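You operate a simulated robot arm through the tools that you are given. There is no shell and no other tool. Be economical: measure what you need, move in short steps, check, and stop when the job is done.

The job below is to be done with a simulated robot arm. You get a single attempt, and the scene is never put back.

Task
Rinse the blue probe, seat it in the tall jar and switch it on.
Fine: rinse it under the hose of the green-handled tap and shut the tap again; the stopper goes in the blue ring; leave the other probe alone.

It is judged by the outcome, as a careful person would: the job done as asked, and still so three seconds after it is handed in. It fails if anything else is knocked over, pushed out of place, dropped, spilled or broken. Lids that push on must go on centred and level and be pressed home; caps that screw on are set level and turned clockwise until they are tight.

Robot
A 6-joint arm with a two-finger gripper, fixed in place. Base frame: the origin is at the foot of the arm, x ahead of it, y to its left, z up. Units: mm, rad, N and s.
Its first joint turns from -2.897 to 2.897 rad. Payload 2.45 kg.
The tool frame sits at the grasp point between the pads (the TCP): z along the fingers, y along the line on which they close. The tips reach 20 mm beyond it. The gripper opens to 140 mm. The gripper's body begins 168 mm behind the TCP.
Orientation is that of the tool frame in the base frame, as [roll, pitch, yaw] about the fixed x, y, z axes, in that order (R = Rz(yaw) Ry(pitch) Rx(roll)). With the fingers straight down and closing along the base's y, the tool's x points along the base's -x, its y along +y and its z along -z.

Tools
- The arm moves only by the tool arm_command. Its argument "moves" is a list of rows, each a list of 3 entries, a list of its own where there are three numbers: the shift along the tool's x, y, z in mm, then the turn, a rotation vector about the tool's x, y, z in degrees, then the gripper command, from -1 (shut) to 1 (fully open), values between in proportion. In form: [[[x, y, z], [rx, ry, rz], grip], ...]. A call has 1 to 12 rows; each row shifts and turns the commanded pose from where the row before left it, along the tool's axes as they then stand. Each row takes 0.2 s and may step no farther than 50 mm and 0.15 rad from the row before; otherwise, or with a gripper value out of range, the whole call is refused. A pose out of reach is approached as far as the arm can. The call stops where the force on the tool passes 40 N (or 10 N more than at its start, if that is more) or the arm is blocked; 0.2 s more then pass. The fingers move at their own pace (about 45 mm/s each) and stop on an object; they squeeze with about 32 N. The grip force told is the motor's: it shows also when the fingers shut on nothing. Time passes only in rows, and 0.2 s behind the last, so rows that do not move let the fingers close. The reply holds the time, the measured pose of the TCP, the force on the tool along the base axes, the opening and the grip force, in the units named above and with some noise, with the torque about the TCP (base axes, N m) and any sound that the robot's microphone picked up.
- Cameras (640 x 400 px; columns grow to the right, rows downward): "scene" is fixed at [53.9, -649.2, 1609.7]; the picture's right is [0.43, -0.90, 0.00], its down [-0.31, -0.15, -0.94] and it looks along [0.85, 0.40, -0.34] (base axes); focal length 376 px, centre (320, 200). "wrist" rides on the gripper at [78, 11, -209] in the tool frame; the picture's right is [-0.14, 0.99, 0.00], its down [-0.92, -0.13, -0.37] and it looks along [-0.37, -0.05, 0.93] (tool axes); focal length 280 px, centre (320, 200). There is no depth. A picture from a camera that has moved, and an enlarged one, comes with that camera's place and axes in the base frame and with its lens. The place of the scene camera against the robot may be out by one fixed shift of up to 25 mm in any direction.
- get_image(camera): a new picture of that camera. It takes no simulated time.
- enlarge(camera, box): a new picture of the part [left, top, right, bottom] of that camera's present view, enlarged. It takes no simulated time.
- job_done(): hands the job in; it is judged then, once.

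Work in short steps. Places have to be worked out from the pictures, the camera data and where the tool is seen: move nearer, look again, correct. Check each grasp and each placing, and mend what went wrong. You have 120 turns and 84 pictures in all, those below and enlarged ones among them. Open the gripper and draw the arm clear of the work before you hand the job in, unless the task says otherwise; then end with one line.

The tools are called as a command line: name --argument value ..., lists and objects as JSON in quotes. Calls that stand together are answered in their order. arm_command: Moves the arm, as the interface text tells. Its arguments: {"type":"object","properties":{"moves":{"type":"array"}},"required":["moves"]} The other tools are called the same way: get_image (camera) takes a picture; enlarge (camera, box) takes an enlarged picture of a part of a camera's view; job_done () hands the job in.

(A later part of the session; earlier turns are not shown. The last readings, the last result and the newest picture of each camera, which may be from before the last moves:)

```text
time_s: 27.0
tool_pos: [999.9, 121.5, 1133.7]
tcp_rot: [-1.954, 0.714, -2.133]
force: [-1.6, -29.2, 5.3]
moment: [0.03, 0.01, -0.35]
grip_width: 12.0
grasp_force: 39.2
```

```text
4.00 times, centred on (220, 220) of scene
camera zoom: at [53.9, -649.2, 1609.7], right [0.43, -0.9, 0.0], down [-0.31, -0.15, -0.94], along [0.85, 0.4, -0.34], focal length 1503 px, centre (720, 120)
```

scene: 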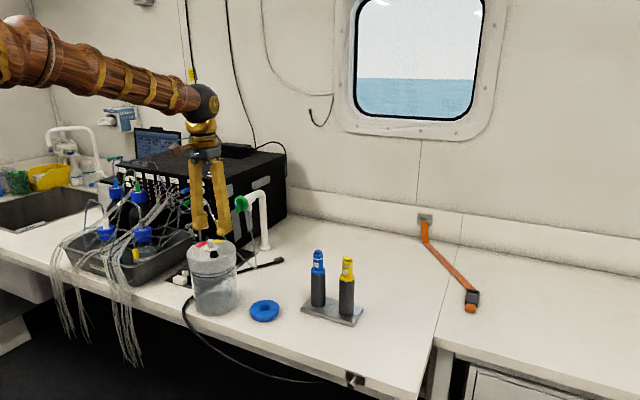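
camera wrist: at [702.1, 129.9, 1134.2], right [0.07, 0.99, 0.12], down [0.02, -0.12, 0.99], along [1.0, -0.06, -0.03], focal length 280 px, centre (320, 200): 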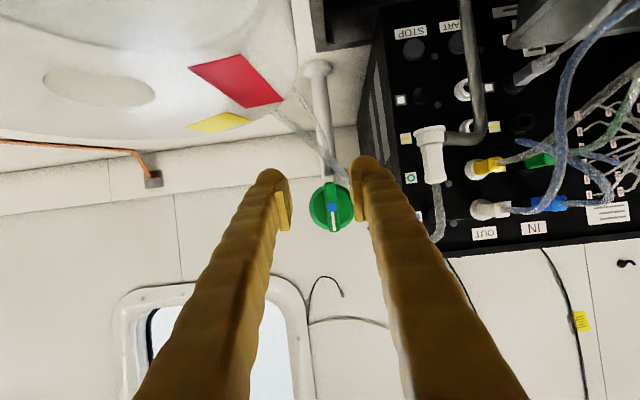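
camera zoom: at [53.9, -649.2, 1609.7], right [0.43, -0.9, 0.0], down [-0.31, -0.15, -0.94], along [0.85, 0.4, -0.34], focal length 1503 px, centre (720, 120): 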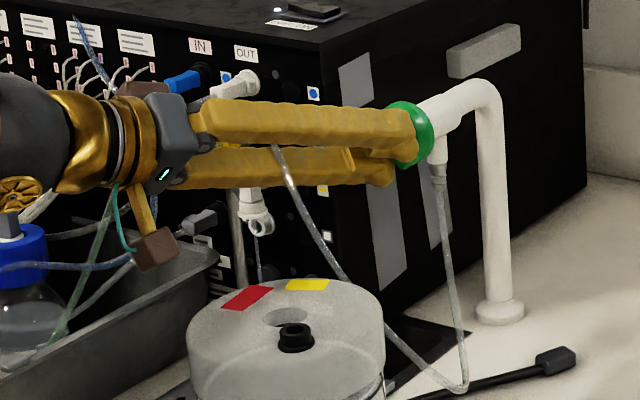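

A thin water stream now appears below the nozzle at about 44° of turn. I ease the side load and turn a bit further for fuller flow.

arm_command --moves '[[[1.0, -1.1, 0.4], [0, 0, 0], -1], [[0, 0, 0], [3.16, 0, -7.35], -1], [[0, 0, 0], [3.16, 0, -7.35], -1], [[0, 0, 0], [3.16, 0, -7.35], -1]]'

enlarge --camera "scene" --box '[180, 190, 250, 260]'

get_image --camera "wrist"

```text
time_s: 28.0
tool_pos: [1000.2, 120.6, 1133.4]
tcp_rot: [-1.725, 0.343, -2.014]
force: [17.2, 8.5, 19.4]
moment: [0.01, -0.24, 0.21]
grip_width: 12.0
grasp_force: 39.2
```

```text
5.71 times, centred on (215, 225) of scene
camera zoom: at [53.9, -649.2, 1609.7], right [0.43, -0.9, 0.0], down [-0.31, -0.15, -0.94], along [0.85, 0.4, -0.34], focal length 2147 px, centre (920, 57)
```

zoom: 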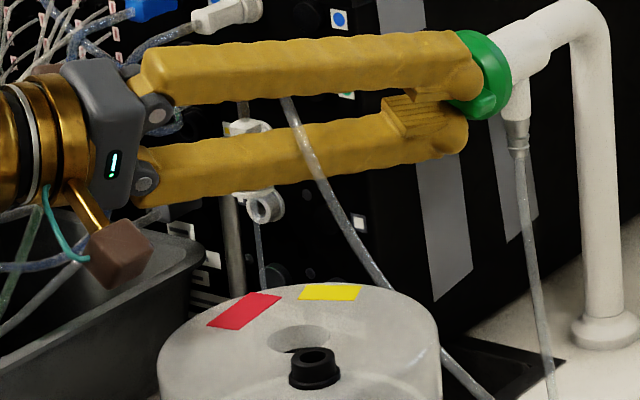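

```text
38 pictures are left
camera wrist: at [777.6, 137.7, 1127.1], right [0.06, 0.48, -0.88], down [0.03, 0.88, 0.48], along [1.0, -0.06, 0.04], focal length 280 px, centre (320, 200)
```

wrist: 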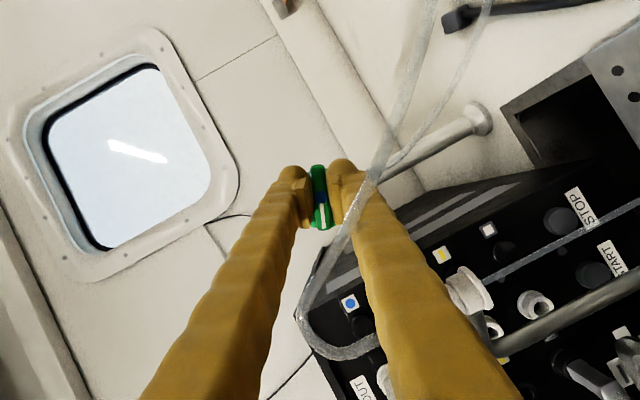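

The stream is running straight down from the nozzle's outlet onto the drain. I leave the handle there, open the fingers and back straight off along -x, then undo the roll.

arm_command --moves '[[[0, 0, 0], [0, 0, 0], -0.55], [[0, 0, 0], [0, 0, 0], -0.55], [[4, 0, -9.2], [0, 0, 0], -0.55], [[11.8, 0, -27.6], [0, 0, 0], -0.55], [[15.8, 0, -36.8], [0, 0, 0], -0.55], [[15.8, 0, -36.8], [0, 0, 0], -0.55], [[15.8, 0, -36.8], [0, 0, 0], -0.55]]'

enlarge --camera "scene" --box '[180, 170, 280, 270]'

```text
time_s: 29.6
tool_pos: [840.7, 119.8, 1137.0]
tcp_rot: [-1.726, 0.344, -2.016]
force: [-0.4, -0.1, 0.3]
moment: [0.0, -0.02, 0.0]
grip_width: 31.5
grasp_force: 0.0
```

```text
4.00 times, centred on (230, 220) of scene
camera zoom: at [53.9, -649.2, 1609.7], right [0.43, -0.9, 0.0], down [-0.31, -0.15, -0.94], along [0.85, 0.4, -0.34], focal length 1503 px, centre (680, 120)
```

zoom: 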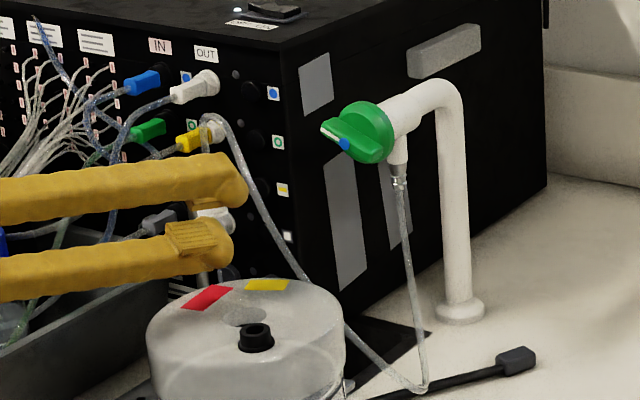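

The handle stayed open with its stripe towards +y. I undo the roll, lift and bring the tool vertical.

arm_command --moves '[[[0, 0, 0], [-3.31, 0, 7.7], -0.3], [[0, 0, 0], [-3.31, 0, 7.7], -0.3], [[0, 0, 0], [-3.31, 0, 7.7], -0.3], [[0, 0, 0], [-3.31, 0, 7.7], -0.3], [[0, 0, 0], [-3.31, 0, 7.7], -0.3], [[0, 0, 0], [-3.31, 0, 7.7], -0.3], [[0, 0, 0], [-3.31, 0, 7.7], -0.3], [[0, 0, 0], [-3.31, 0, 7.7], -0.3], [[-45, 0, -19], [0, 0, 0], -0.3], [[-45, 0, -19], [0, 0, 0], -0.3]]'

arm_command --moves '[[[0, -20, 0], [0, 8.33, 0], -0.3], [[0, -20, 0], [0, 8.33, 0], -0.3], [[0, -20, 0], [0, 8.33, 0], -0.3], [[0, -20, 0], [0, 8.33, 0], -0.3], [[0, -20, 0], [0, 8.33, 0], -0.3], [[0, -20, 0], [0, 8.33, 0], -0.3], [[0, -20, 0], [0, 8.33, 0], -0.3], [[0, -20, 0], [0, 8.33, 0], -0.3], [[0, -20, 0], [0, 0, 0], -0.3]]'

```text
time_s: 31.8
tool_pos: [843.6, 124.6, 1232.0]
tcp_rot: [-3.083, 1.163, -3.1]
force: [0.3, 0.5, -0.6]
moment: [-0.01, 0.02, -0.01]
grip_width: 48.9
grasp_force: 0.0
```

```text
time_s: 33.8
tool_pos: [839.5, -54.4, 1236.2]
tcp_rot: [-3.117, 0.001, 3.131]
force: [0.4, -0.6, 0.6]
moment: [0.02, -0.03, 0.01]
grip_width: 48.8
grasp_force: 0.1
```

The tool is vertical except for a 1.4° roll. I correct that, shift towards the blue probe (top at about (912,-234,1084)) and yaw -90° so the fingers close along x, away from the yellow probe.

arm_command --moves '[[[-14.5, -36, 0], [-1.4, 0, -0.6], 0], [[-14.5, -36, 0], [0, 0, 0], 0], [[-14.5, -36, 0], [0, 0, 0], 0], [[-14.5, -36, 0], [0, 0, 0], 0], [[-14.5, -36, 0], [0, 0, 0], 0]]'

arm_command --moves '[[[0, 0, 5], [0, 0, -8.18], 0], [[0, 0, 5], [0, 0, -8.18], 0], [[0, 0, 5], [0, 0, -8.18], 0], [[0, 0, 5], [0, 0, -8.18], 0], [[0, 0, 5], [0, 0, -8.18], 0], [[0, 0, 5], [0, 0, -8.18], 0], [[0, 0, 5], [0, 0, -8.18], 0], [[0, 0, 5], [0, 0, -8.18], 0], [[0, 0, 5], [0, 0, -8.18], 0], [[0, 0, 5], [0, 0, -8.18], 0], [[0, 0, 5], [0, 0, -8.2], 0]]'

get_image --camera "wrist"

```text
time_s: 35.0
tool_pos: [913.2, -239.0, 1233.8]
tcp_rot: [-3.141, 0.002, 3.14]
force: [0.4, 0.8, -0.7]
moment: [0.0, -0.04, 0.0]
grip_width: 70.1
grasp_force: 0.0
```

```text
time_s: 37.4
tool_pos: [910.3, -237.0, 1181.2]
tcp_rot: [-3.141, 0.0, -1.571]
force: [-0.5, 0.1, -0.8]
moment: [0.0, 0.04, 0.01]
grip_width: 69.7
grasp_force: 0.0
```

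```text
36 pictures are left
camera wrist: at [899.5, -314.0, 1388.8], right [-0.99, 0.14, 0.0], down [0.13, 0.92, 0.37], along [0.05, 0.37, -0.93], focal length 280 px, centre (320, 200)
```

wrist: 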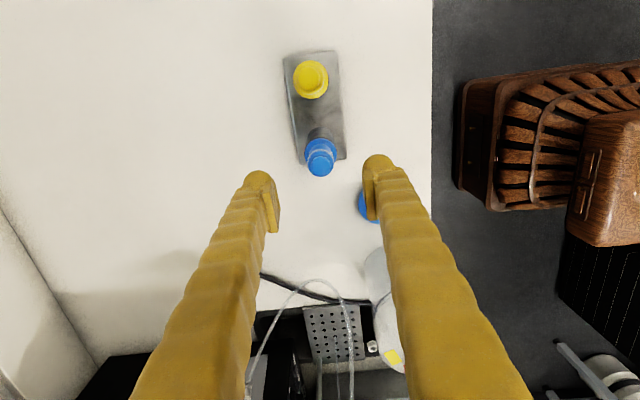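

The blue probe top projects to (910.5,-231), so I correct 5 mm and lower to just above it.

arm_command --moves '[[[-5.5, 0, 25], [0, 0, 0], 0], [[0, 0, 30], [0, 0, 0], 0], [[0, 0, 0], [0, 0, 0], 0]]'

enlarge --camera "wrist" --box '[250, 90, 410, 250]'

enlarge --camera "scene" --box '[280, 220, 380, 335]'

```text
time_s: 38.2
tool_pos: [912.3, -229.1, 1127.6]
tcp_rot: [3.141, -0.001, -1.573]
force: [1.2, 0.8, 0.2]
moment: [-0.05, 0.0, 0.01]
grip_width: 70.0
grasp_force: 0.0
```

```text
2.50 times, centred on (330, 170) of wrist
camera zoom: at [899.8, -306.8, 1335.0], right [-0.99, 0.14, 0.0], down [0.13, 0.92, 0.37], along [0.05, 0.37, -0.93], focal length 701 px, centre (295, 275)
```

zoom: 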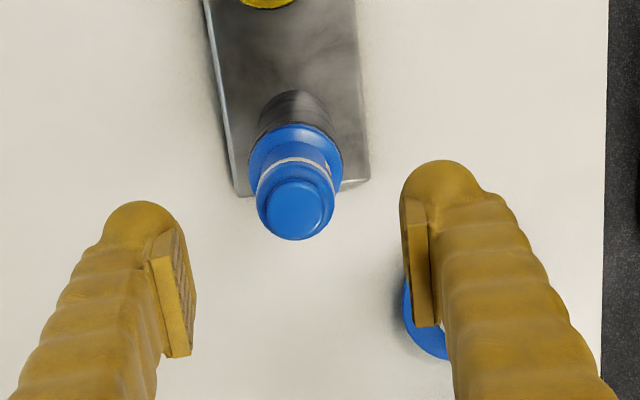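

```text
3.48 times, centred on (330, 278) of scene
camera zoom: at [53.9, -649.2, 1609.7], right [0.43, -0.9, 0.0], down [-0.31, -0.15, -0.94], along [0.85, 0.4, -0.34], focal length 1307 px, centre (285, -70)
```

zoom: 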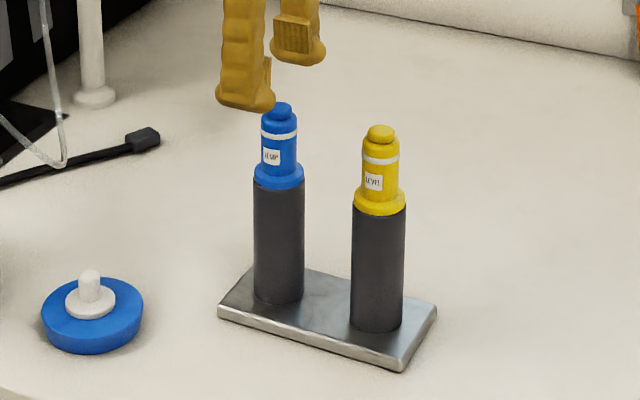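

The probe top is at about (910,-233). I correct, then descend so the tips end above the collar, and check.

arm_command --moves '[[[4, 2, 10], [0, 0, 0], 0], [[0, 0, 22], [0, 0, 0], 0], [[0, 0, 22], [0, 0, 0], 0], [[0, 0, 18], [0, 0, 0], 0], [[0, 0, 0], [0, 0, 0], 0]]'

enlarge --camera "wrist" --box '[250, 90, 410, 250]'

enlarge --camera "scene" --box '[280, 220, 380, 335]'

```text
time_s: 39.4
tool_pos: [907.3, -233.2, 1053.9]
tcp_rot: [-3.14, -0.001, -1.573]
force: [0.0, -0.5, -0.1]
moment: [0.02, -0.02, -0.01]
grip_width: 70.1
grasp_force: 0.1
```

```text
2.50 times, centred on (330, 170) of wrist
camera zoom: at [896.3, -311.8, 1261.5], right [-0.99, 0.14, 0.0], down [0.13, 0.92, 0.37], along [0.05, 0.37, -0.93], focal length 701 px, centre (295, 275)
```

zoom: 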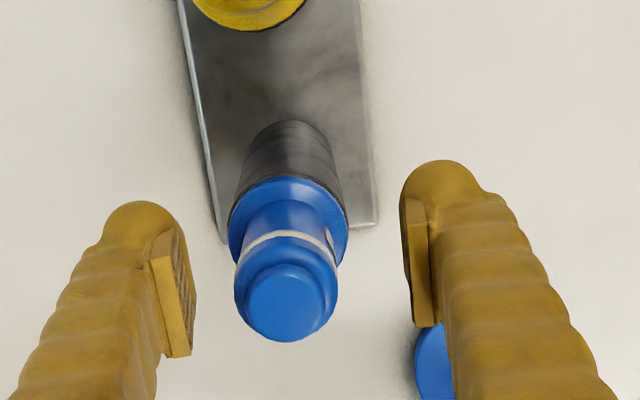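

```text
3.48 times, centred on (330, 278) of scene
camera zoom: at [53.9, -649.2, 1609.7], right [0.43, -0.9, 0.0], down [-0.31, -0.15, -0.94], along [0.85, 0.4, -0.34], focal length 1307 px, centre (285, -70)
```

zoom: 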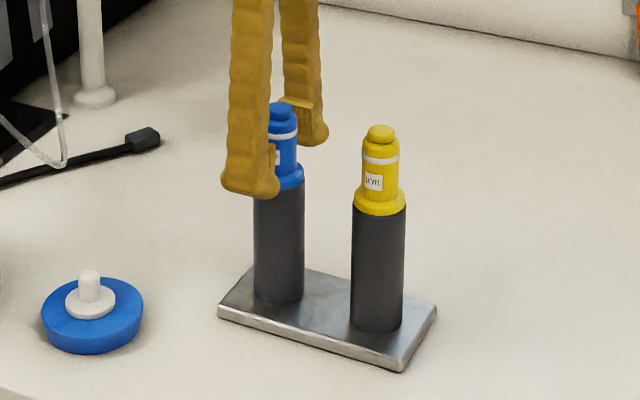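

The handle is centred between the pads, but the tips look close to the collar. I raise 5 mm and close.

arm_command --moves '[[[0, -1.5, -5], [0, 0, 0], 0], [[0, 0, 0], [0, 0, 0], -0.5], [[0, 0, 0], [0, 0, 0], -1], [[0, 0, 0], [0, 0, 0], -1], [[0, 0, 0], [0, 0, 0], -1], [[0, 0, 0], [0, 0, 0], -1]]'

enlarge --camera "scene" --box '[290, 230, 350, 310]'

```text
time_s: 40.8
tool_pos: [908.5, -233.6, 1058.4]
tcp_rot: [-3.141, 0.0, -1.571]
force: [0.0, -0.5, 0.1]
moment: [-0.02, 0.05, 0.04]
grip_width: 28.4
grasp_force: 31.2
```

```text
5.00 times, centred on (320, 270) of scene
camera zoom: at [53.9, -649.2, 1609.7], right [0.43, -0.9, 0.0], down [-0.31, -0.15, -0.94], along [0.85, 0.4, -0.34], focal length 1879 px, centre (320, -150)
```

zoom: 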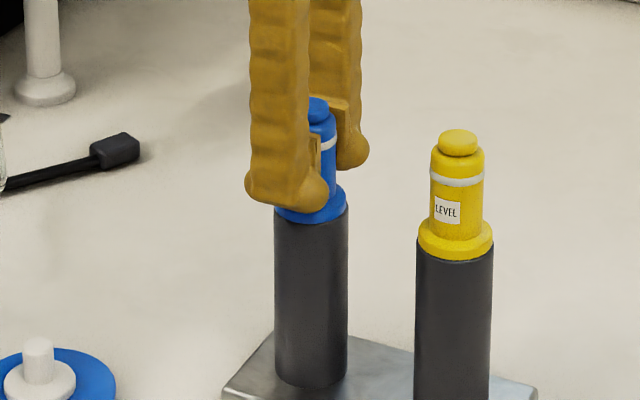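

Gripped cleanly at 28.4 mm with no side load. I lift slowly straight up.

arm_command --moves '[[[0, 0, -10], [0, 0, 0], -1], [[0, 0, -20], [0, 0, 0], -1], [[0, 0, -30], [0, 0, 0], -1], [[0, 0, -35], [0, 0, 0], -1], [[0, 0, -40], [0, 0, 0], -1], [[0, 0, -40], [0, 0, 0], -1]]'

enlarge --camera "scene" --box '[270, 150, 390, 330]'

```text
time_s: 42.2
tool_pos: [910.5, -234.2, 1235.1]
tcp_rot: [3.141, -0.001, -1.573]
force: [0.7, 0.3, -2.0]
moment: [-0.02, 0.02, -0.03]
grip_width: 28.5
grasp_force: 31.4
```

```text
2.22 times, centred on (330, 240) of scene
camera zoom: at [53.9, -649.2, 1609.7], right [0.43, -0.9, 0.0], down [-0.31, -0.15, -0.94], along [0.85, 0.4, -0.34], focal length 835 px, centre (298, 111)
```

zoom: 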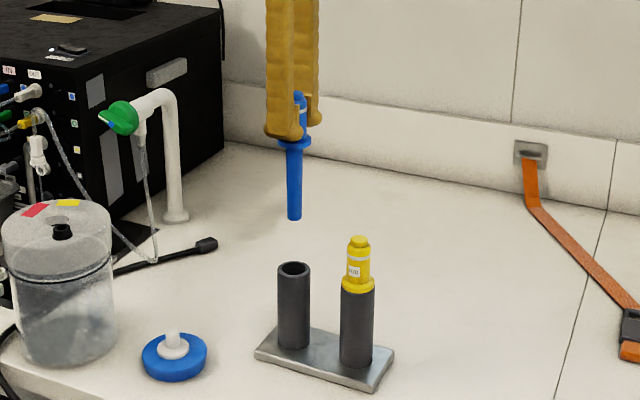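

The probe is out: its stem runs about 110 mm below the collar and the tip is about 157 mm beyond the TCP. The stream falls at about (938,212) from z≈1070. I pull back and up, then tilt the tool 45° with the nose towards +x.

arm_command --moves '[[[0, 43, -22], [0, 0, 0], -1], [[0, 43, -22], [0, 0, 0], -1], [[0, 43, -22], [0, 0, 0], -1], [[0, 0, 0], [7.5, 0, 0], -1], [[0, 0, 0], [7.5, 0, 0], -1], [[0, 0, 0], [7.5, 0, 0], -1], [[0, 0, 0], [7.5, 0, 0], -1], [[0, 0, 0], [7.5, 0, 0], -1], [[0, 0, 0], [7.5, 0, 0], -1]]'

arm_command --moves '[[[-45, 0, 0], [0, 0, 0], -1], [[-45, 0, 0], [0, 0, 0], -1], [[-45, 0, 0], [0, 0, 0], -1], [[-45, 0, 0], [0, 0, 0], -1], [[-45, 0, 0], [0, 0, 0], -1], [[-45, 0, 0], [0, 0, 0], -1], [[-45, 0, 0], [0, 0, 0], -1], [[-45, 0, 0], [0, 0, 0], -1], [[-45, 0, 0], [0, 0, 0], -1], [[-41, 0, 0], [0, 0, 0], -1]]'

get_image --camera "wrist"

get_image --camera "scene"

```text
time_s: 44.2
tool_pos: [781.3, -234.0, 1300.8]
tcp_rot: [-2.352, -0.001, -1.574]
force: [0.4, -0.4, -0.7]
moment: [0.03, 0.03, -0.03]
grip_width: 28.5
grasp_force: 31.9
```

```text
time_s: 46.4
tool_pos: [780.1, 215.5, 1300.8]
tcp_rot: [-2.355, 0.0, -1.573]
force: [-1.0, 0.8, -0.6]
moment: [-0.02, 0.06, 0.03]
grip_width: 28.6
grasp_force: 31.9
```

```text
29 pictures are left
camera wrist: at [624.4, 137.4, 1440.4], right [-0.7, 0.14, -0.7], down [-0.17, 0.92, 0.35], along [0.7, 0.36, -0.62], focal length 280 px, centre (320, 200)
```

wrist: 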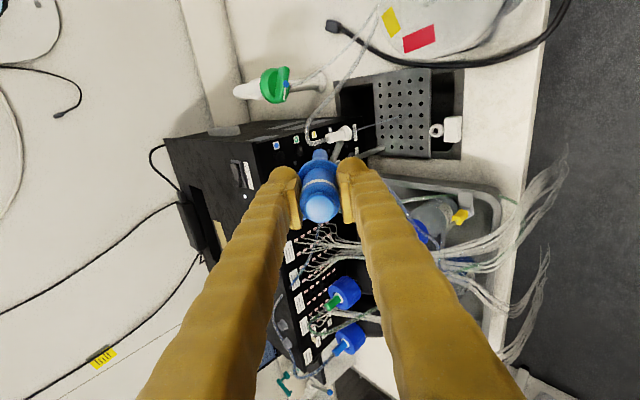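

```text
28 pictures are left
```

scene: 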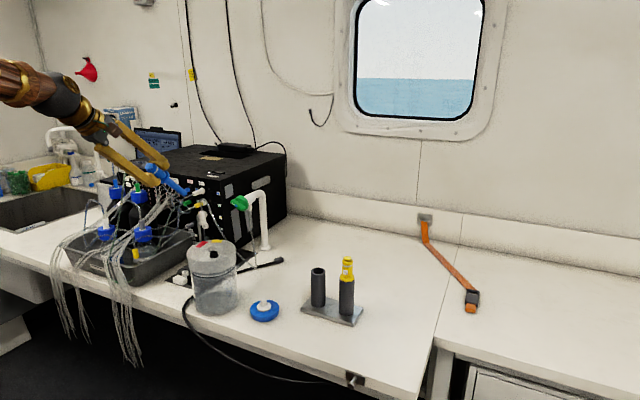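

The path looks clear. I descend short of the stream, so the tip ends at about (911,212,997), and then advance into it.

arm_command --moves '[[[0.7, 24.5, 30.1], [0, 0, 0], -1], [[0.7, 24.5, 30.1], [0, 0, 0], -1], [[0.7, 24.5, 30.1], [0, 0, 0], -1], [[0.7, 24.5, 30.1], [0, 0, 0], -1], [[0.7, 24.5, 30.1], [0, 0, 0], -1], [[0, 0, 0], [0, 0, 0], -1]]'

get_image --camera "wrist"

enlarge --camera "scene" --box '[150, 170, 260, 280]'

```text
time_s: 47.8
tool_pos: [802.2, 207.9, 1110.0]
tcp_rot: [-2.354, 0.002, -1.573]
force: [0.0, 0.0, -1.4]
moment: [0.0, 0.02, 0.05]
grip_width: 28.3
grasp_force: 32.3
```

```text
27 pictures are left
camera wrist: at [646.1, 130.3, 1247.3], right [-0.7, 0.14, -0.7], down [-0.17, 0.92, 0.35], along [0.69, 0.36, -0.62], focal length 280 px, centre (320, 200)
```

wrist: 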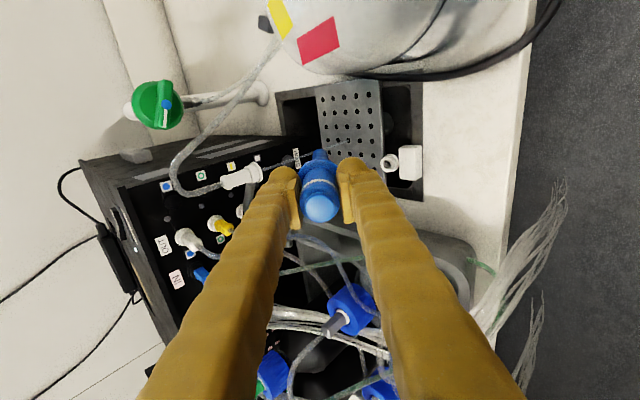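

```text
3.64 times, centred on (205, 225) of scene
camera zoom: at [53.9, -649.2, 1609.7], right [0.43, -0.9, 0.0], down [-0.31, -0.15, -0.94], along [0.85, 0.4, -0.34], focal length 1366 px, centre (738, 109)
```

zoom: 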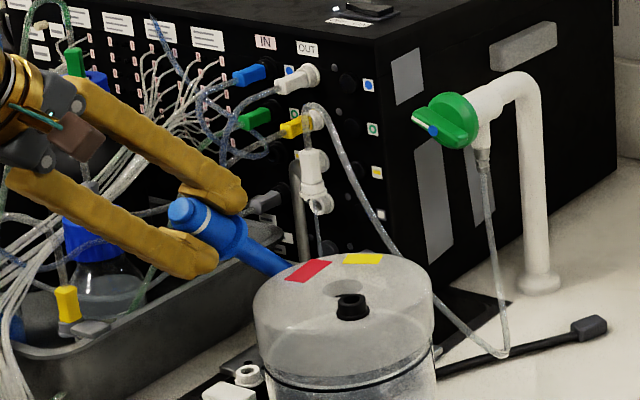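

enlarge --camera "wrist" --box '[210, 130, 350, 230]'

```text
4.00 times, centred on (280, 180) of wrist
camera zoom: at [646.1, 130.3, 1247.3], right [-0.7, 0.14, -0.7], down [-0.17, 0.92, 0.35], along [0.69, 0.36, -0.62], focal length 1122 px, centre (480, 280)
```

zoom: 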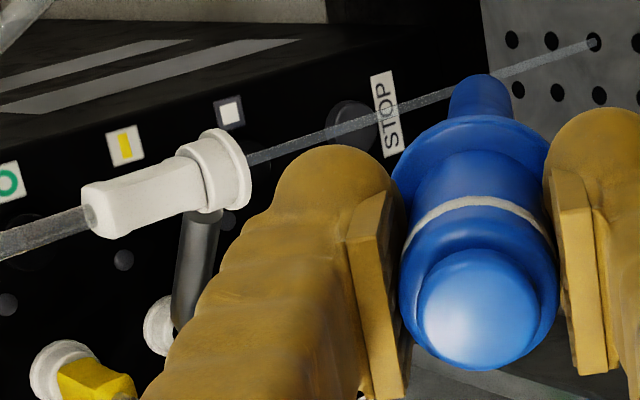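

The stream is clear, falling at about (939.5,210). I advance the lower part of the stem into it and hold.

arm_command --moves '[[[-1, -8, 8], [0, 0, 0], -1], [[-1, -8, 8], [0, 0, 0], -1], [[0, -8, 8], [0, 0, 0], -1], [[0, -8, 8], [0, 0, 0], -1], [[0, 0, 0], [0, 0, 0], -1], [[0, 0, 0], [0, 0, 0], -1], [[0, 0, 0], [0, 0, 0], -1], [[0, 0, 0], [0, 0, 0], -1], [[0, 0, 0], [0, 0, 0], -1], [[0, 0, 0], [0, 0, 0], -1]]'

enlarge --camera "wrist" --box '[210, 130, 350, 230]'

enlarge --camera "scene" --box '[170, 190, 240, 260]'

```text
time_s: 50.0
tool_pos: [847.6, 210.3, 1107.1]
tcp_rot: [-2.354, 0.001, -1.573]
force: [0.0, 0.3, -1.4]
moment: [-0.01, 0.04, -0.02]
grip_width: 28.6
grasp_force: 31.9
```

```text
4.00 times, centred on (280, 180) of wrist
camera zoom: at [691.5, 133.2, 1245.8], right [-0.7, 0.14, -0.7], down [-0.17, 0.92, 0.35], along [0.69, 0.36, -0.62], focal length 1122 px, centre (480, 280)
```

zoom: 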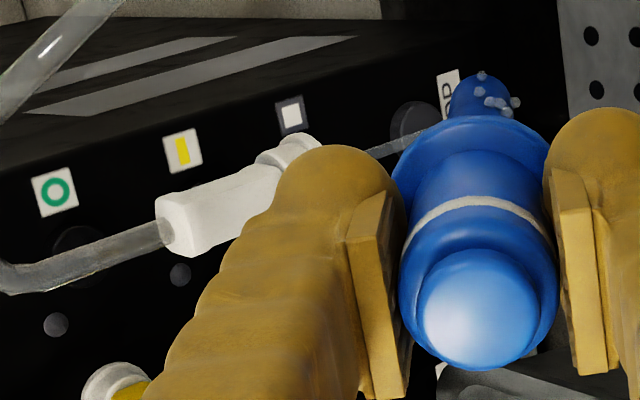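

```text
5.71 times, centred on (205, 225) of scene
camera zoom: at [53.9, -649.2, 1609.7], right [0.43, -0.9, 0.0], down [-0.31, -0.15, -0.94], along [0.85, 0.4, -0.34], focal length 2147 px, centre (977, 57)
```

zoom: 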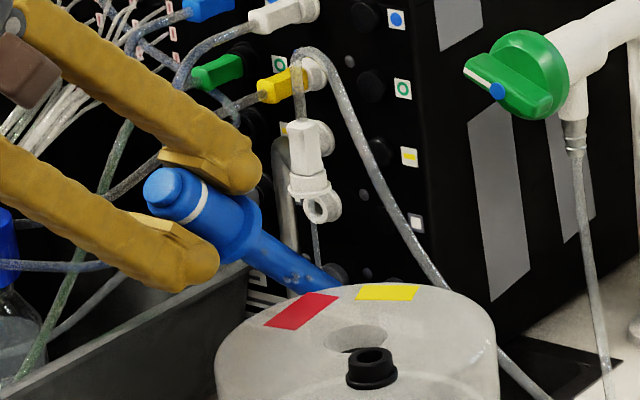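

The stream hits the stem with visible splashes. I slide the stem along under the stream, hold near the collar end, then come back towards the tip.

arm_command --moves '[[[0, 10.6, 10.6], [0, 0, 0], -1], [[0, -7, 7], [0, 0, 0], -1], [[0, -7, 7], [0, 0, 0], -1], [[0, -5, 5], [0, 0, 0], -1], [[0, 0, 0], [0, 0, 0], -1], [[0, 0, 0], [0, 0, 0], -1], [[0, 0, 0], [0, 0, 0], -1], [[0, 0, 0], [0, 0, 0], -1], [[0, 0, 0], [0, 0, 0], -1], [[0, 7, -7], [0, 0, 0], -1], [[0, 7, -7], [0, 0, 0], -1], [[0, 5, -5], [0, 0, 0], -1]]'

arm_command --moves '[[[0, 6, -6], [0, 0, 0], -1], [[0, 3, -3], [0, 0, 0], -1], [[0, 0, 0], [0, 0, 0], -1], [[0, 0, 0], [0, 0, 0], -1], [[0, 0, 0], [0, 0, 0], -1], [[0, 0, 0], [0, 0, 0], -1], [[0, 0, 0], [0, 0, 0], -1], [[0, -4, 4], [0, 0, 0], -1], [[0, 0, 0], [0, 0, 0], -1], [[0, 0, 0], [0, 0, 0], -1], [[0, 0, 0], [0, 0, 0], -1]]'

enlarge --camera "wrist" --box '[210, 130, 350, 230]'

```text
time_s: 52.6
tool_pos: [848.1, 212.6, 1091.9]
tcp_rot: [-2.354, -0.001, -1.574]
force: [-0.3, 0.6, -1.0]
moment: [-0.01, 0.0, 0.0]
grip_width: 28.4
grasp_force: 31.6
```

```text
time_s: 55.0
tool_pos: [839.8, 211.6, 1092.2]
tcp_rot: [-2.355, 0.001, -1.574]
force: [0.6, -0.2, -1.0]
moment: [-0.04, -0.01, -0.02]
grip_width: 28.3
grasp_force: 32.0
```

```text
4.00 times, centred on (280, 180) of wrist
camera zoom: at [684.1, 134.2, 1231.0], right [-0.7, 0.14, -0.7], down [-0.17, 0.92, 0.35], along [0.69, 0.36, -0.62], focal length 1122 px, centre (480, 280)
```

zoom: 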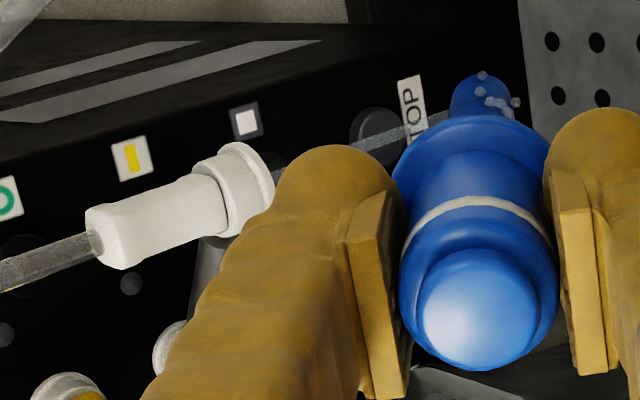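

That is about 7 s of rinsing along the stem. I withdraw from the stream, let it drip over the drain, then raise and bring the tool vertical.

arm_command --moves '[[[0, 14, -14], [0, 0, 0], -1], [[0, 8, -8], [0, 0, 0], -1], [[0, 0, 0], [0, 0, 0], -1], [[0, 0, 0], [0, 0, 0], -1], [[0, 0, 0], [0, 0, 0], -1], [[0, 0, 0], [0, 0, 0], -1], [[0, -24, -31], [0, 0, 0], -1], [[0, -24, -31], [0, 0, 0], -1], [[0, -24, -31], [0, 0, 0], -1], [[0, -24, -31], [0, 0, 0], -1], [[0, -24, -31], [0, 0, 0], -1], [[0, -10, -13], [0, 0, 0], -1]]'

arm_command --moves '[[[0, 0, 0], [-7.5, 0, 0], -1], [[0, 0, 0], [-7.5, 0, 0], -1], [[0, 0, 0], [-7.5, 0, 0], -1], [[0, 0, 0], [-7.5, 0, 0], -1], [[0, 0, 0], [-7.5, 0, 0], -1], [[0, 0, 0], [-7.5, 0, 0], -1], [[0, 0, 0], [0, 0, 0], -1]]'

```text
time_s: 57.6
tool_pos: [781.5, 208.3, 1303.9]
tcp_rot: [-2.357, 0.0, -1.572]
force: [0.8, 0.4, 0.2]
moment: [0.01, 0.01, -0.03]
grip_width: 28.2
grasp_force: 31.7
```

```text
time_s: 59.2
tool_pos: [781.6, 210.3, 1302.8]
tcp_rot: [3.141, 0.0, -1.574]
force: [-0.1, -0.6, -0.5]
moment: [-0.01, 0.03, 0.0]
grip_width: 28.2
grasp_force: 31.7
```

Vertical again. I move above the jar opening at about (793.6,53.4) and look.

arm_command --moves '[[[39.2, -3, 0], [0, 0, 0], -1], [[39.2, -3, 0], [0, 0, 0], -1], [[39.2, -3, 0], [0, 0, 0], -1], [[39.2, -3, 0], [0, 0, 0], -1], [[0, 0, 30], [0, 0, 0], -1], [[0, 0, 0], [0, 0, 0], -1]]'

get_image --camera "wrist"

enlarge --camera "scene" --box '[170, 170, 260, 270]'

```text
time_s: 60.6
tool_pos: [796.1, 51.9, 1275.1]
tcp_rot: [-3.14, -0.002, -1.572]
force: [-0.7, 0.0, -0.8]
moment: [0.02, -0.01, -0.01]
grip_width: 28.5
grasp_force: 31.8
```

```text
21 pictures are left
camera wrist: at [783.8, -26.5, 1481.7], right [-0.99, 0.14, 0.0], down [0.13, 0.92, 0.37], along [0.05, 0.37, -0.93], focal length 280 px, centre (320, 200)
```

wrist: 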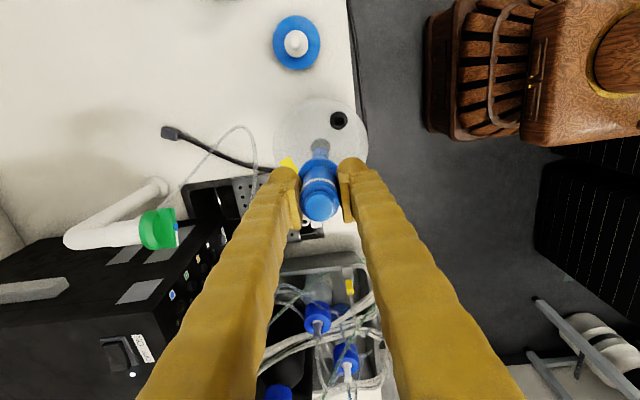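

```text
4.00 times, centred on (215, 220) of scene
camera zoom: at [53.9, -649.2, 1609.7], right [0.43, -0.9, 0.0], down [-0.31, -0.15, -0.94], along [0.85, 0.4, -0.34], focal length 1503 px, centre (740, 120)
```

zoom: 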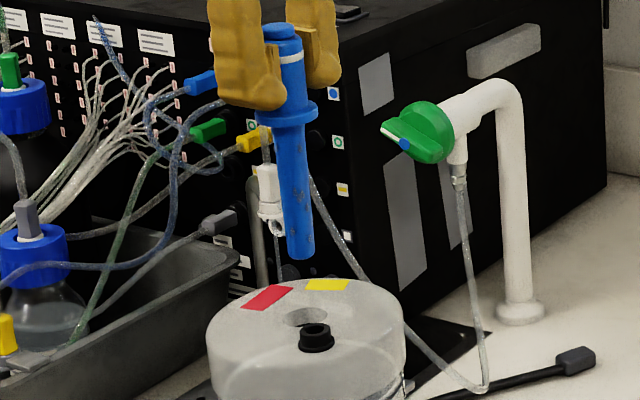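

enlarge --camera "wrist" --box '[270, 90, 380, 200]'

```text
3.64 times, centred on (325, 145) of wrist
camera zoom: at [783.8, -26.5, 1481.7], right [-0.99, 0.14, 0.0], down [0.13, 0.92, 0.37], along [0.05, 0.37, -0.93], focal length 1020 px, centre (302, 400)
```

zoom: 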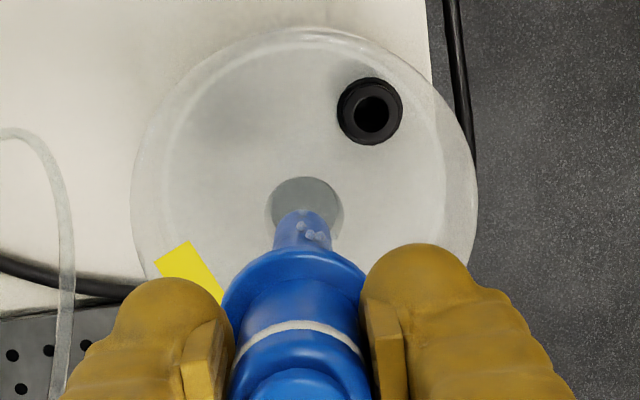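

The hole is about 31 mm wide and the stem about 21 mm; the tip appears aligned within 1–2 mm. I lower to just above the lid and recheck.

arm_command --moves '[[[0, 0, 15], [0, 0, 0], -1], [[0, 0, 12], [0, 0, 0], -1], [[0, 0, 0], [0, 0, 0], -1]]'

enlarge --camera "wrist" --box '[270, 90, 380, 200]'

enlarge --camera "scene" --box '[180, 200, 250, 270]'

```text
time_s: 61.4
tool_pos: [793.6, 52.3, 1247.6]
tcp_rot: [-3.14, 0.0, -1.573]
force: [1.2, -0.2, -0.8]
moment: [0.0, 0.0, 0.01]
grip_width: 28.4
grasp_force: 31.8
```

```text
3.64 times, centred on (325, 145) of wrist
camera zoom: at [782.7, -24.7, 1455.5], right [-0.99, 0.14, 0.0], down [0.13, 0.92, 0.37], along [0.05, 0.37, -0.93], focal length 1020 px, centre (302, 400)
```

zoom: 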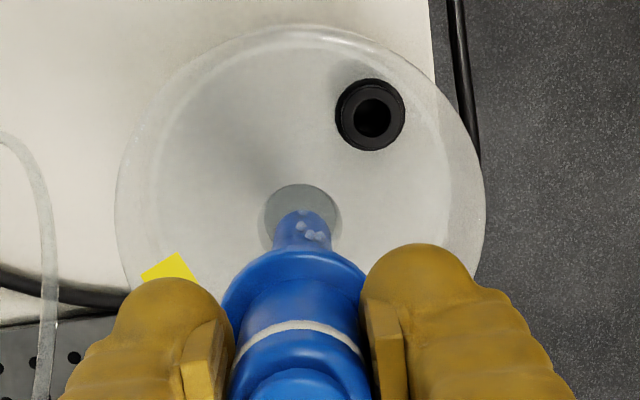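

```text
5.71 times, centred on (215, 235) of scene
camera zoom: at [53.9, -649.2, 1609.7], right [0.43, -0.9, 0.0], down [-0.31, -0.15, -0.94], along [0.85, 0.4, -0.34], focal length 2147 px, centre (920, 0)
```

zoom: 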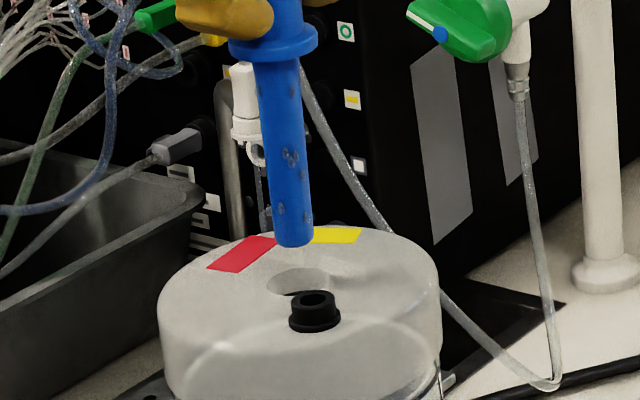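

Both views suggest the tip is about 4 mm too far to +y. I shift 4 mm and lower slowly into the opening.

arm_command --moves '[[[4, 0, 0], [0, 0, 0], -1], [[0, 0, 8], [0, 0, 0], -1], [[0, 0, 6], [0, 0, 0], -1], [[0, 0, 6], [0, 0, 0], -1], [[0, 0, 6], [0, 0, 0], -1]]'

enlarge --camera "scene" --box '[180, 200, 250, 270]'

```text
time_s: 62.6
tool_pos: [794.0, 49.6, 1220.6]
tcp_rot: [-3.14, 0.0, -1.573]
force: [-0.3, 0.2, -1.3]
moment: [-0.06, -0.03, -0.03]
grip_width: 28.3
grasp_force: 32.4
```

```text
5.71 times, centred on (215, 235) of scene
camera zoom: at [53.9, -649.2, 1609.7], right [0.43, -0.9, 0.0], down [-0.31, -0.15, -0.94], along [0.85, 0.4, -0.34], focal length 2147 px, centre (920, 0)
```

zoom: 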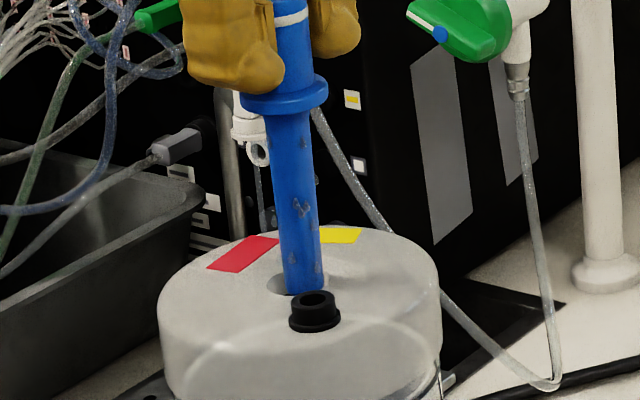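

enlarge --camera "wrist" --box '[290, 120, 350, 180]'

```text
6.67 times, centred on (320, 150) of wrist
camera zoom: at [782.2, -28.2, 1429.0], right [-0.99, 0.14, 0.0], down [0.13, 0.92, 0.37], along [0.05, 0.37, -0.93], focal length 1869 px, centre (320, 533)
```

zoom: 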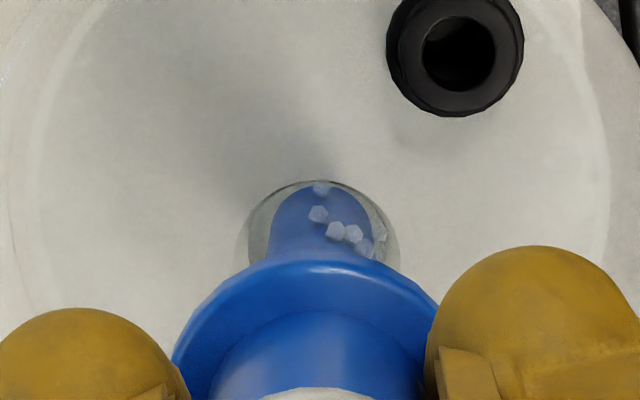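

The tip now lies close to the hole's -y rim, so my shift was too much. I go back 4 mm and check before lowering further.

arm_command --moves '[[[-4, 0, 0], [0, 0, 0], -1], [[0, 0, 3], [0, 0, 0], -1], [[0, 0, 0], [0, 0, 0], -1]]'

enlarge --camera "wrist" --box '[290, 120, 350, 180]'

```text
time_s: 63.4
tool_pos: [792.4, 53.3, 1218.0]
tcp_rot: [-3.14, 0.001, -1.572]
force: [0.4, -0.6, -0.8]
moment: [-0.03, -0.01, 0.0]
grip_width: 28.3
grasp_force: 31.8
```

```text
6.67 times, centred on (320, 150) of wrist
camera zoom: at [782.1, -24.9, 1426.0], right [-0.99, 0.14, 0.0], down [0.13, 0.92, 0.37], along [0.05, 0.37, -0.93], focal length 1869 px, centre (320, 533)
```

zoom: 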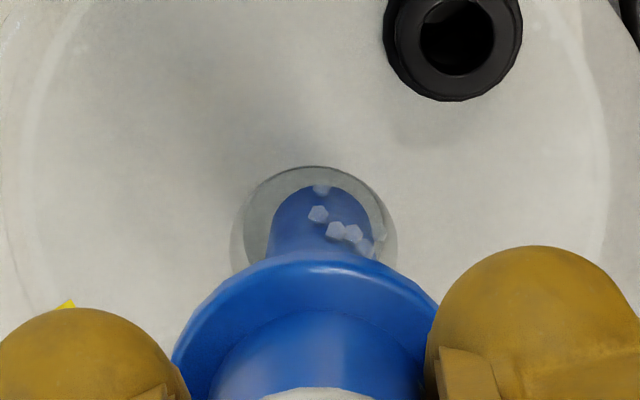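

There is clearance all around now. I trim 2 mm further and lower in steps.

arm_command --moves '[[[-1.8, -1, 0], [0, 0, 0], -1], [[0, 0, 6], [0, 0, 0], -1], [[0, 0, 8], [0, 0, 0], -1], [[0, 0, 10], [0, 0, 0], -1]]'

enlarge --camera "scene" --box '[180, 200, 250, 270]'

```text
time_s: 64.4
tool_pos: [792.9, 57.1, 1194.8]
tcp_rot: [-3.139, -0.001, -1.572]
force: [-0.3, -0.5, -1.0]
moment: [0.02, 0.02, -0.02]
grip_width: 28.3
grasp_force: 32.2
```

```text
5.71 times, centred on (215, 235) of scene
camera zoom: at [53.9, -649.2, 1609.7], right [0.43, -0.9, 0.0], down [-0.31, -0.15, -0.94], along [0.85, 0.4, -0.34], focal length 2147 px, centre (920, 0)
```

zoom: 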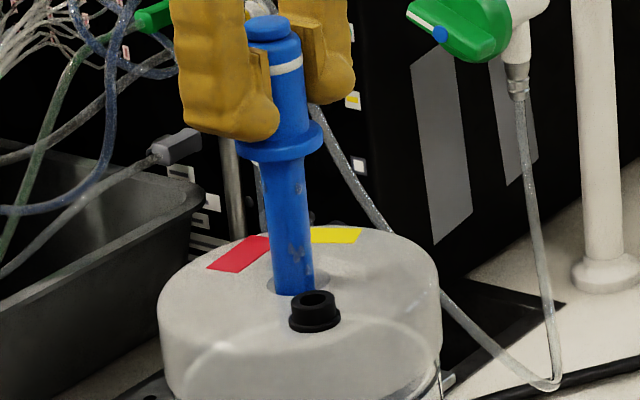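

The stem is in the hole with no contact force. I continue lowering.

arm_command --moves '[[[0.8, 0, 10], [0, 0, 0], -1], [[0, 0, 10], [0, 0, 0], -1], [[0, 0, 10], [0, 0, 0], -1], [[0, 0, 10], [0, 0, 0], -1], [[0, 0, 8], [0, 0, 0], -1], [[0, 0, 5], [0, 0, 0], -1]]'

enlarge --camera "scene" --box '[180, 200, 250, 270]'

```text
time_s: 65.8
tool_pos: [795.0, 53.9, 1140.8]
tcp_rot: [-3.141, 0.0, -1.572]
force: [-0.1, 0.2, -1.7]
moment: [-0.02, 0.02, -0.03]
grip_width: 28.3
grasp_force: 31.5
```

```text
5.71 times, centred on (215, 235) of scene
camera zoom: at [53.9, -649.2, 1609.7], right [0.43, -0.9, 0.0], down [-0.31, -0.15, -0.94], along [0.85, 0.4, -0.34], focal length 2147 px, centre (920, 0)
```

zoom: 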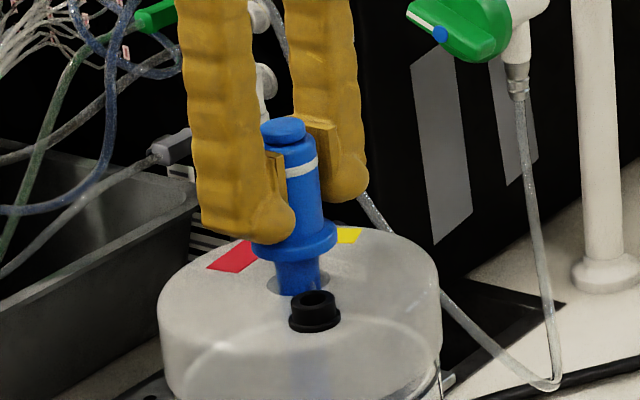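

About 14 mm remain to the collar seat. I lower in small steps until contact.

arm_command --moves '[[[0, 0, 5], [0, 0, 0], -1], [[0, 0, 4], [0, 0, 0], -1], [[0, 0, 3], [0, 0, 0], -1], [[0, 0, 2], [0, 0, 0], -1], [[0, 0, 2], [0, 0, 0], -1], [[0, 0, 2], [0, 0, 0], -1]]'

```text
time_s: 67.2
tool_pos: [795.2, 54.9, 1121.8]
tcp_rot: [3.141, -0.001, -1.572]
force: [0.2, 0.1, -1.2]
moment: [-0.02, 0.0, 0.02]
grip_width: 28.3
grasp_force: 31.3
```

arm_command --moves '[[[0, 0, 2], [0, 0, 0], -1], [[0, 0, 2], [0, 0, 0], -1], [[0, 0, 2], [0, 0, 0], -1]]'

enlarge --camera "scene" --box '[180, 200, 250, 270]'

```text
time_s: 68.0
tool_pos: [795.9, 53.8, 1118.2]
tcp_rot: [-3.138, 0.0, -1.572]
force: [-3.4, 0.0, 34.9]
moment: [-0.05, 0.06, 0.03]
grip_width: 28.3
grasp_force: 31.5
```

```text
5.71 times, centred on (215, 235) of scene
camera zoom: at [53.9, -649.2, 1609.7], right [0.43, -0.9, 0.0], down [-0.31, -0.15, -0.94], along [0.85, 0.4, -0.34], focal length 2147 px, centre (920, 0)
```

zoom: 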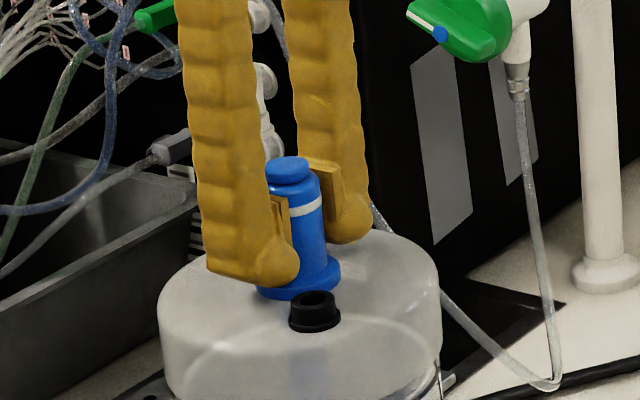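

The collar seats on the lid with a 35 N reaction. I release and rise straight up.

arm_command --moves '[[[0, 0, -1], [0, 0, 0], -0.3], [[0, 0, 0], [0, 0, 0], -0.2], [[0, 0, 0], [0, 0, 0], -0.2], [[0, 0, -15], [0, 0, 0], -0.2], [[0, 0, -30], [0, 0, 0], -0.2], [[0, 0, -35], [0, 0, 0], -0.2]]'

enlarge --camera "wrist" --box '[240, 90, 400, 250]'

```text
time_s: 69.4
tool_pos: [794.3, 53.7, 1194.5]
tcp_rot: [-3.142, 0.001, -1.574]
force: [0.2, 0.1, 0.4]
moment: [-0.02, 0.0, 0.02]
grip_width: 56.0
grasp_force: 0.1
```

```text
2.50 times, centred on (320, 170) of wrist
camera zoom: at [782.5, -23.6, 1402.9], right [-0.99, 0.14, 0.0], down [0.13, 0.92, 0.37], along [0.05, 0.37, -0.93], focal length 701 px, centre (320, 275)
```

zoom: 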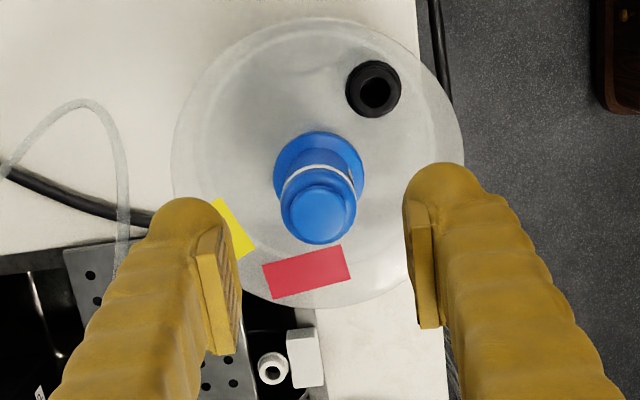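

The probe stands upright in the jar, with its button at about (794,53,1143). I close the fingers and press it with the tips in small steps.

arm_command --moves '[[[0.5, 0, 0], [0, 0, 0], -1], [[0, 0, 0], [0, 0, 0], -1], [[0, 0, 0], [0, 0, 0], -1], [[0, 0, 0], [0, 0, 0], -1], [[0, 0, 10], [0, 0, 0], -1], [[0, 0, 8], [0, 0, 0], -1], [[0, 0, 4], [0, 0, 0], -1]]'

enlarge --camera "scene" --box '[185, 200, 245, 260]'

```text
time_s: 71.0
tool_pos: [794.0, 54.2, 1174.5]
tcp_rot: [-3.138, 0.0, -1.573]
force: [-0.6, 0.0, 0.7]
moment: [-0.02, 0.0, -0.02]
grip_width: 0.0
grasp_force: 29.6
```

```text
6.67 times, centred on (215, 230) of scene
camera zoom: at [53.9, -649.2, 1609.7], right [0.43, -0.9, 0.0], down [-0.31, -0.15, -0.94], along [0.85, 0.4, -0.34], focal length 2505 px, centre (1020, 0)
```

zoom: 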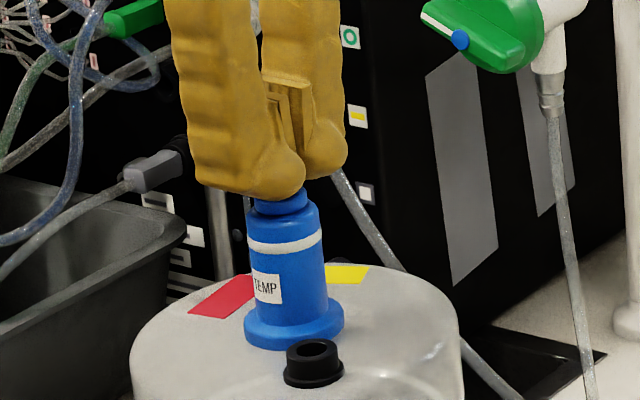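

arm_command --moves '[[[0, 0, 4], [0, 0, 0], -1], [[0, 0, 3], [0, 0, 0], -1], [[0, 0, 2], [0, 0, 0], -1], [[0, 0, 2], [0, 0, 0], -1]]'

```text
time_s: 72.0
tool_pos: [794.7, 54.6, 1164.0]
tcp_rot: [-3.14, 0.0, -1.572]
force: [-3.9, -1.4, 12.4]
moment: [-0.07, 0.07, -0.02]
grip_width: 6.0
grasp_force: 29.8
heard: click
```

I heard a click, so I rise and look at the probe for an "on" indication.

arm_command --moves '[[[0, 0, -5], [0, 0, 0], -1], [[0, 0, -25], [0, 0, 0], -1], [[0, 0, -45], [0, 0, 0], -1], [[0, 0, -45], [0, 0, 0], -1]]'

enlarge --camera "scene" --box '[185, 200, 245, 260]'

```text
time_s: 73.0
tool_pos: [793.4, 51.4, 1283.7]
tcp_rot: [3.141, 0.0, -1.574]
force: [0.8, 0.7, 0.6]
moment: [0.02, 0.07, 0.0]
grip_width: 0.2
grasp_force: 29.9
```

```text
6.67 times, centred on (215, 230) of scene
camera zoom: at [53.9, -649.2, 1609.7], right [0.43, -0.9, 0.0], down [-0.31, -0.15, -0.94], along [0.85, 0.4, -0.34], focal length 2505 px, centre (1020, 0)
```

zoom: 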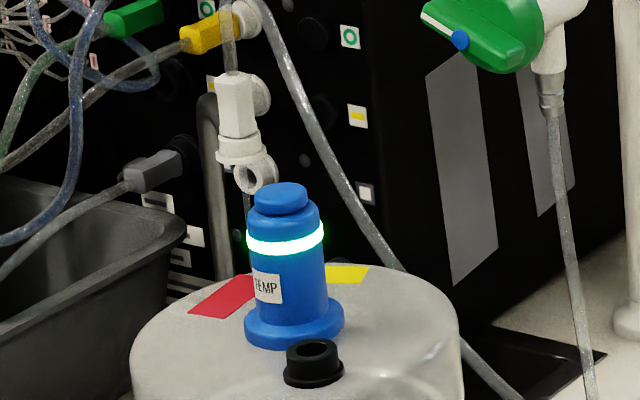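

The band glows green, so the probe is on. Now I return to shut the tap: I move over beside it and reorient to the pose in which I released the handle, a 90° turn about a tilted tool axis.

arm_command --moves '[[[-35, -20, 0], [0, 0, 0], -0.55], [[-35, -20, 0], [0, 0, 0], -0.55], [[0, 0, 0], [7.86, 0.02, 3.36], -0.55], [[0, 0, 0], [7.86, 0.02, 3.36], -0.55], [[0, 0, 0], [7.86, 0.02, 3.36], -0.55], [[0, 0, 0], [7.86, 0.02, 3.36], -0.55], [[0, 0, 0], [7.86, 0.02, 3.36], -0.55], [[0, 0, 0], [7.86, 0.02, 3.36], -0.55], [[0, 0, 0], [7.86, 0.02, 3.36], -0.55], [[0, 0, 0], [7.86, 0.02, 3.36], -0.55], [[0, 0, 0], [7.86, 0.02, 3.36], -0.55], [[0, 0, 0], [7.86, 0.02, 3.36], -0.55]]'

arm_command --moves '[[[0, 0, 0], [4.14, 0, 1.77], -0.55], [[0, 0, 0], [0, 0, 0], -0.55]]'

```text
time_s: 75.6
tool_pos: [834.5, 125.0, 1283.5]
tcp_rot: [-1.803, 0.337, -2.002]
force: [-0.1, -0.7, 0.3]
moment: [0.01, 0.01, 0.0]
grip_width: 32.0
grasp_force: 0.1
```

```text
time_s: 76.2
tool_pos: [833.2, 122.8, 1284.4]
tcp_rot: [-1.735, 0.368, -2.01]
force: [-0.5, -0.4, 0.1]
moment: [0.0, -0.02, -0.02]
grip_width: 31.5
grasp_force: 0.0
```

The orientation matches the release pose. I descend to the handle's height, still 150 mm in front of it, and look.

arm_command --moves '[[[13.2, 33.8, 5.65], [0, 0, 0], -0.55], [[13.2, 33.8, 5.65], [0, 0, 0], -0.55], [[13.2, 33.8, 5.65], [0, 0, 0], -0.55], [[13.2, 33.8, 5.65], [0, 0, 0], -0.55], [[0, 0, 0], [0, 0, 0], -0.55]]'

get_image --camera "wrist"

```text
time_s: 77.4
tool_pos: [837.2, 123.1, 1135.0]
tcp_rot: [-1.737, 0.367, -2.01]
force: [-0.3, 0.0, 0.4]
moment: [0.01, -0.03, -0.05]
grip_width: 31.7
grasp_force: 0.1
```

```text
7 pictures are left
camera wrist: at [612.2, 137.9, 1128.1], right [0.06, 0.5, -0.86], down [0.03, 0.86, 0.51], along [1.0, -0.05, 0.03], focal length 280 px, centre (320, 200)
```

wrist: 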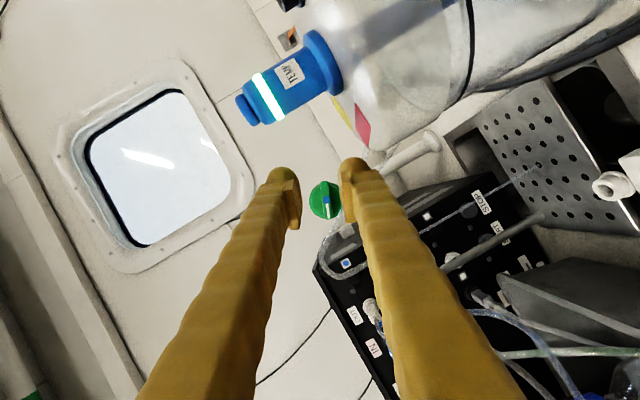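

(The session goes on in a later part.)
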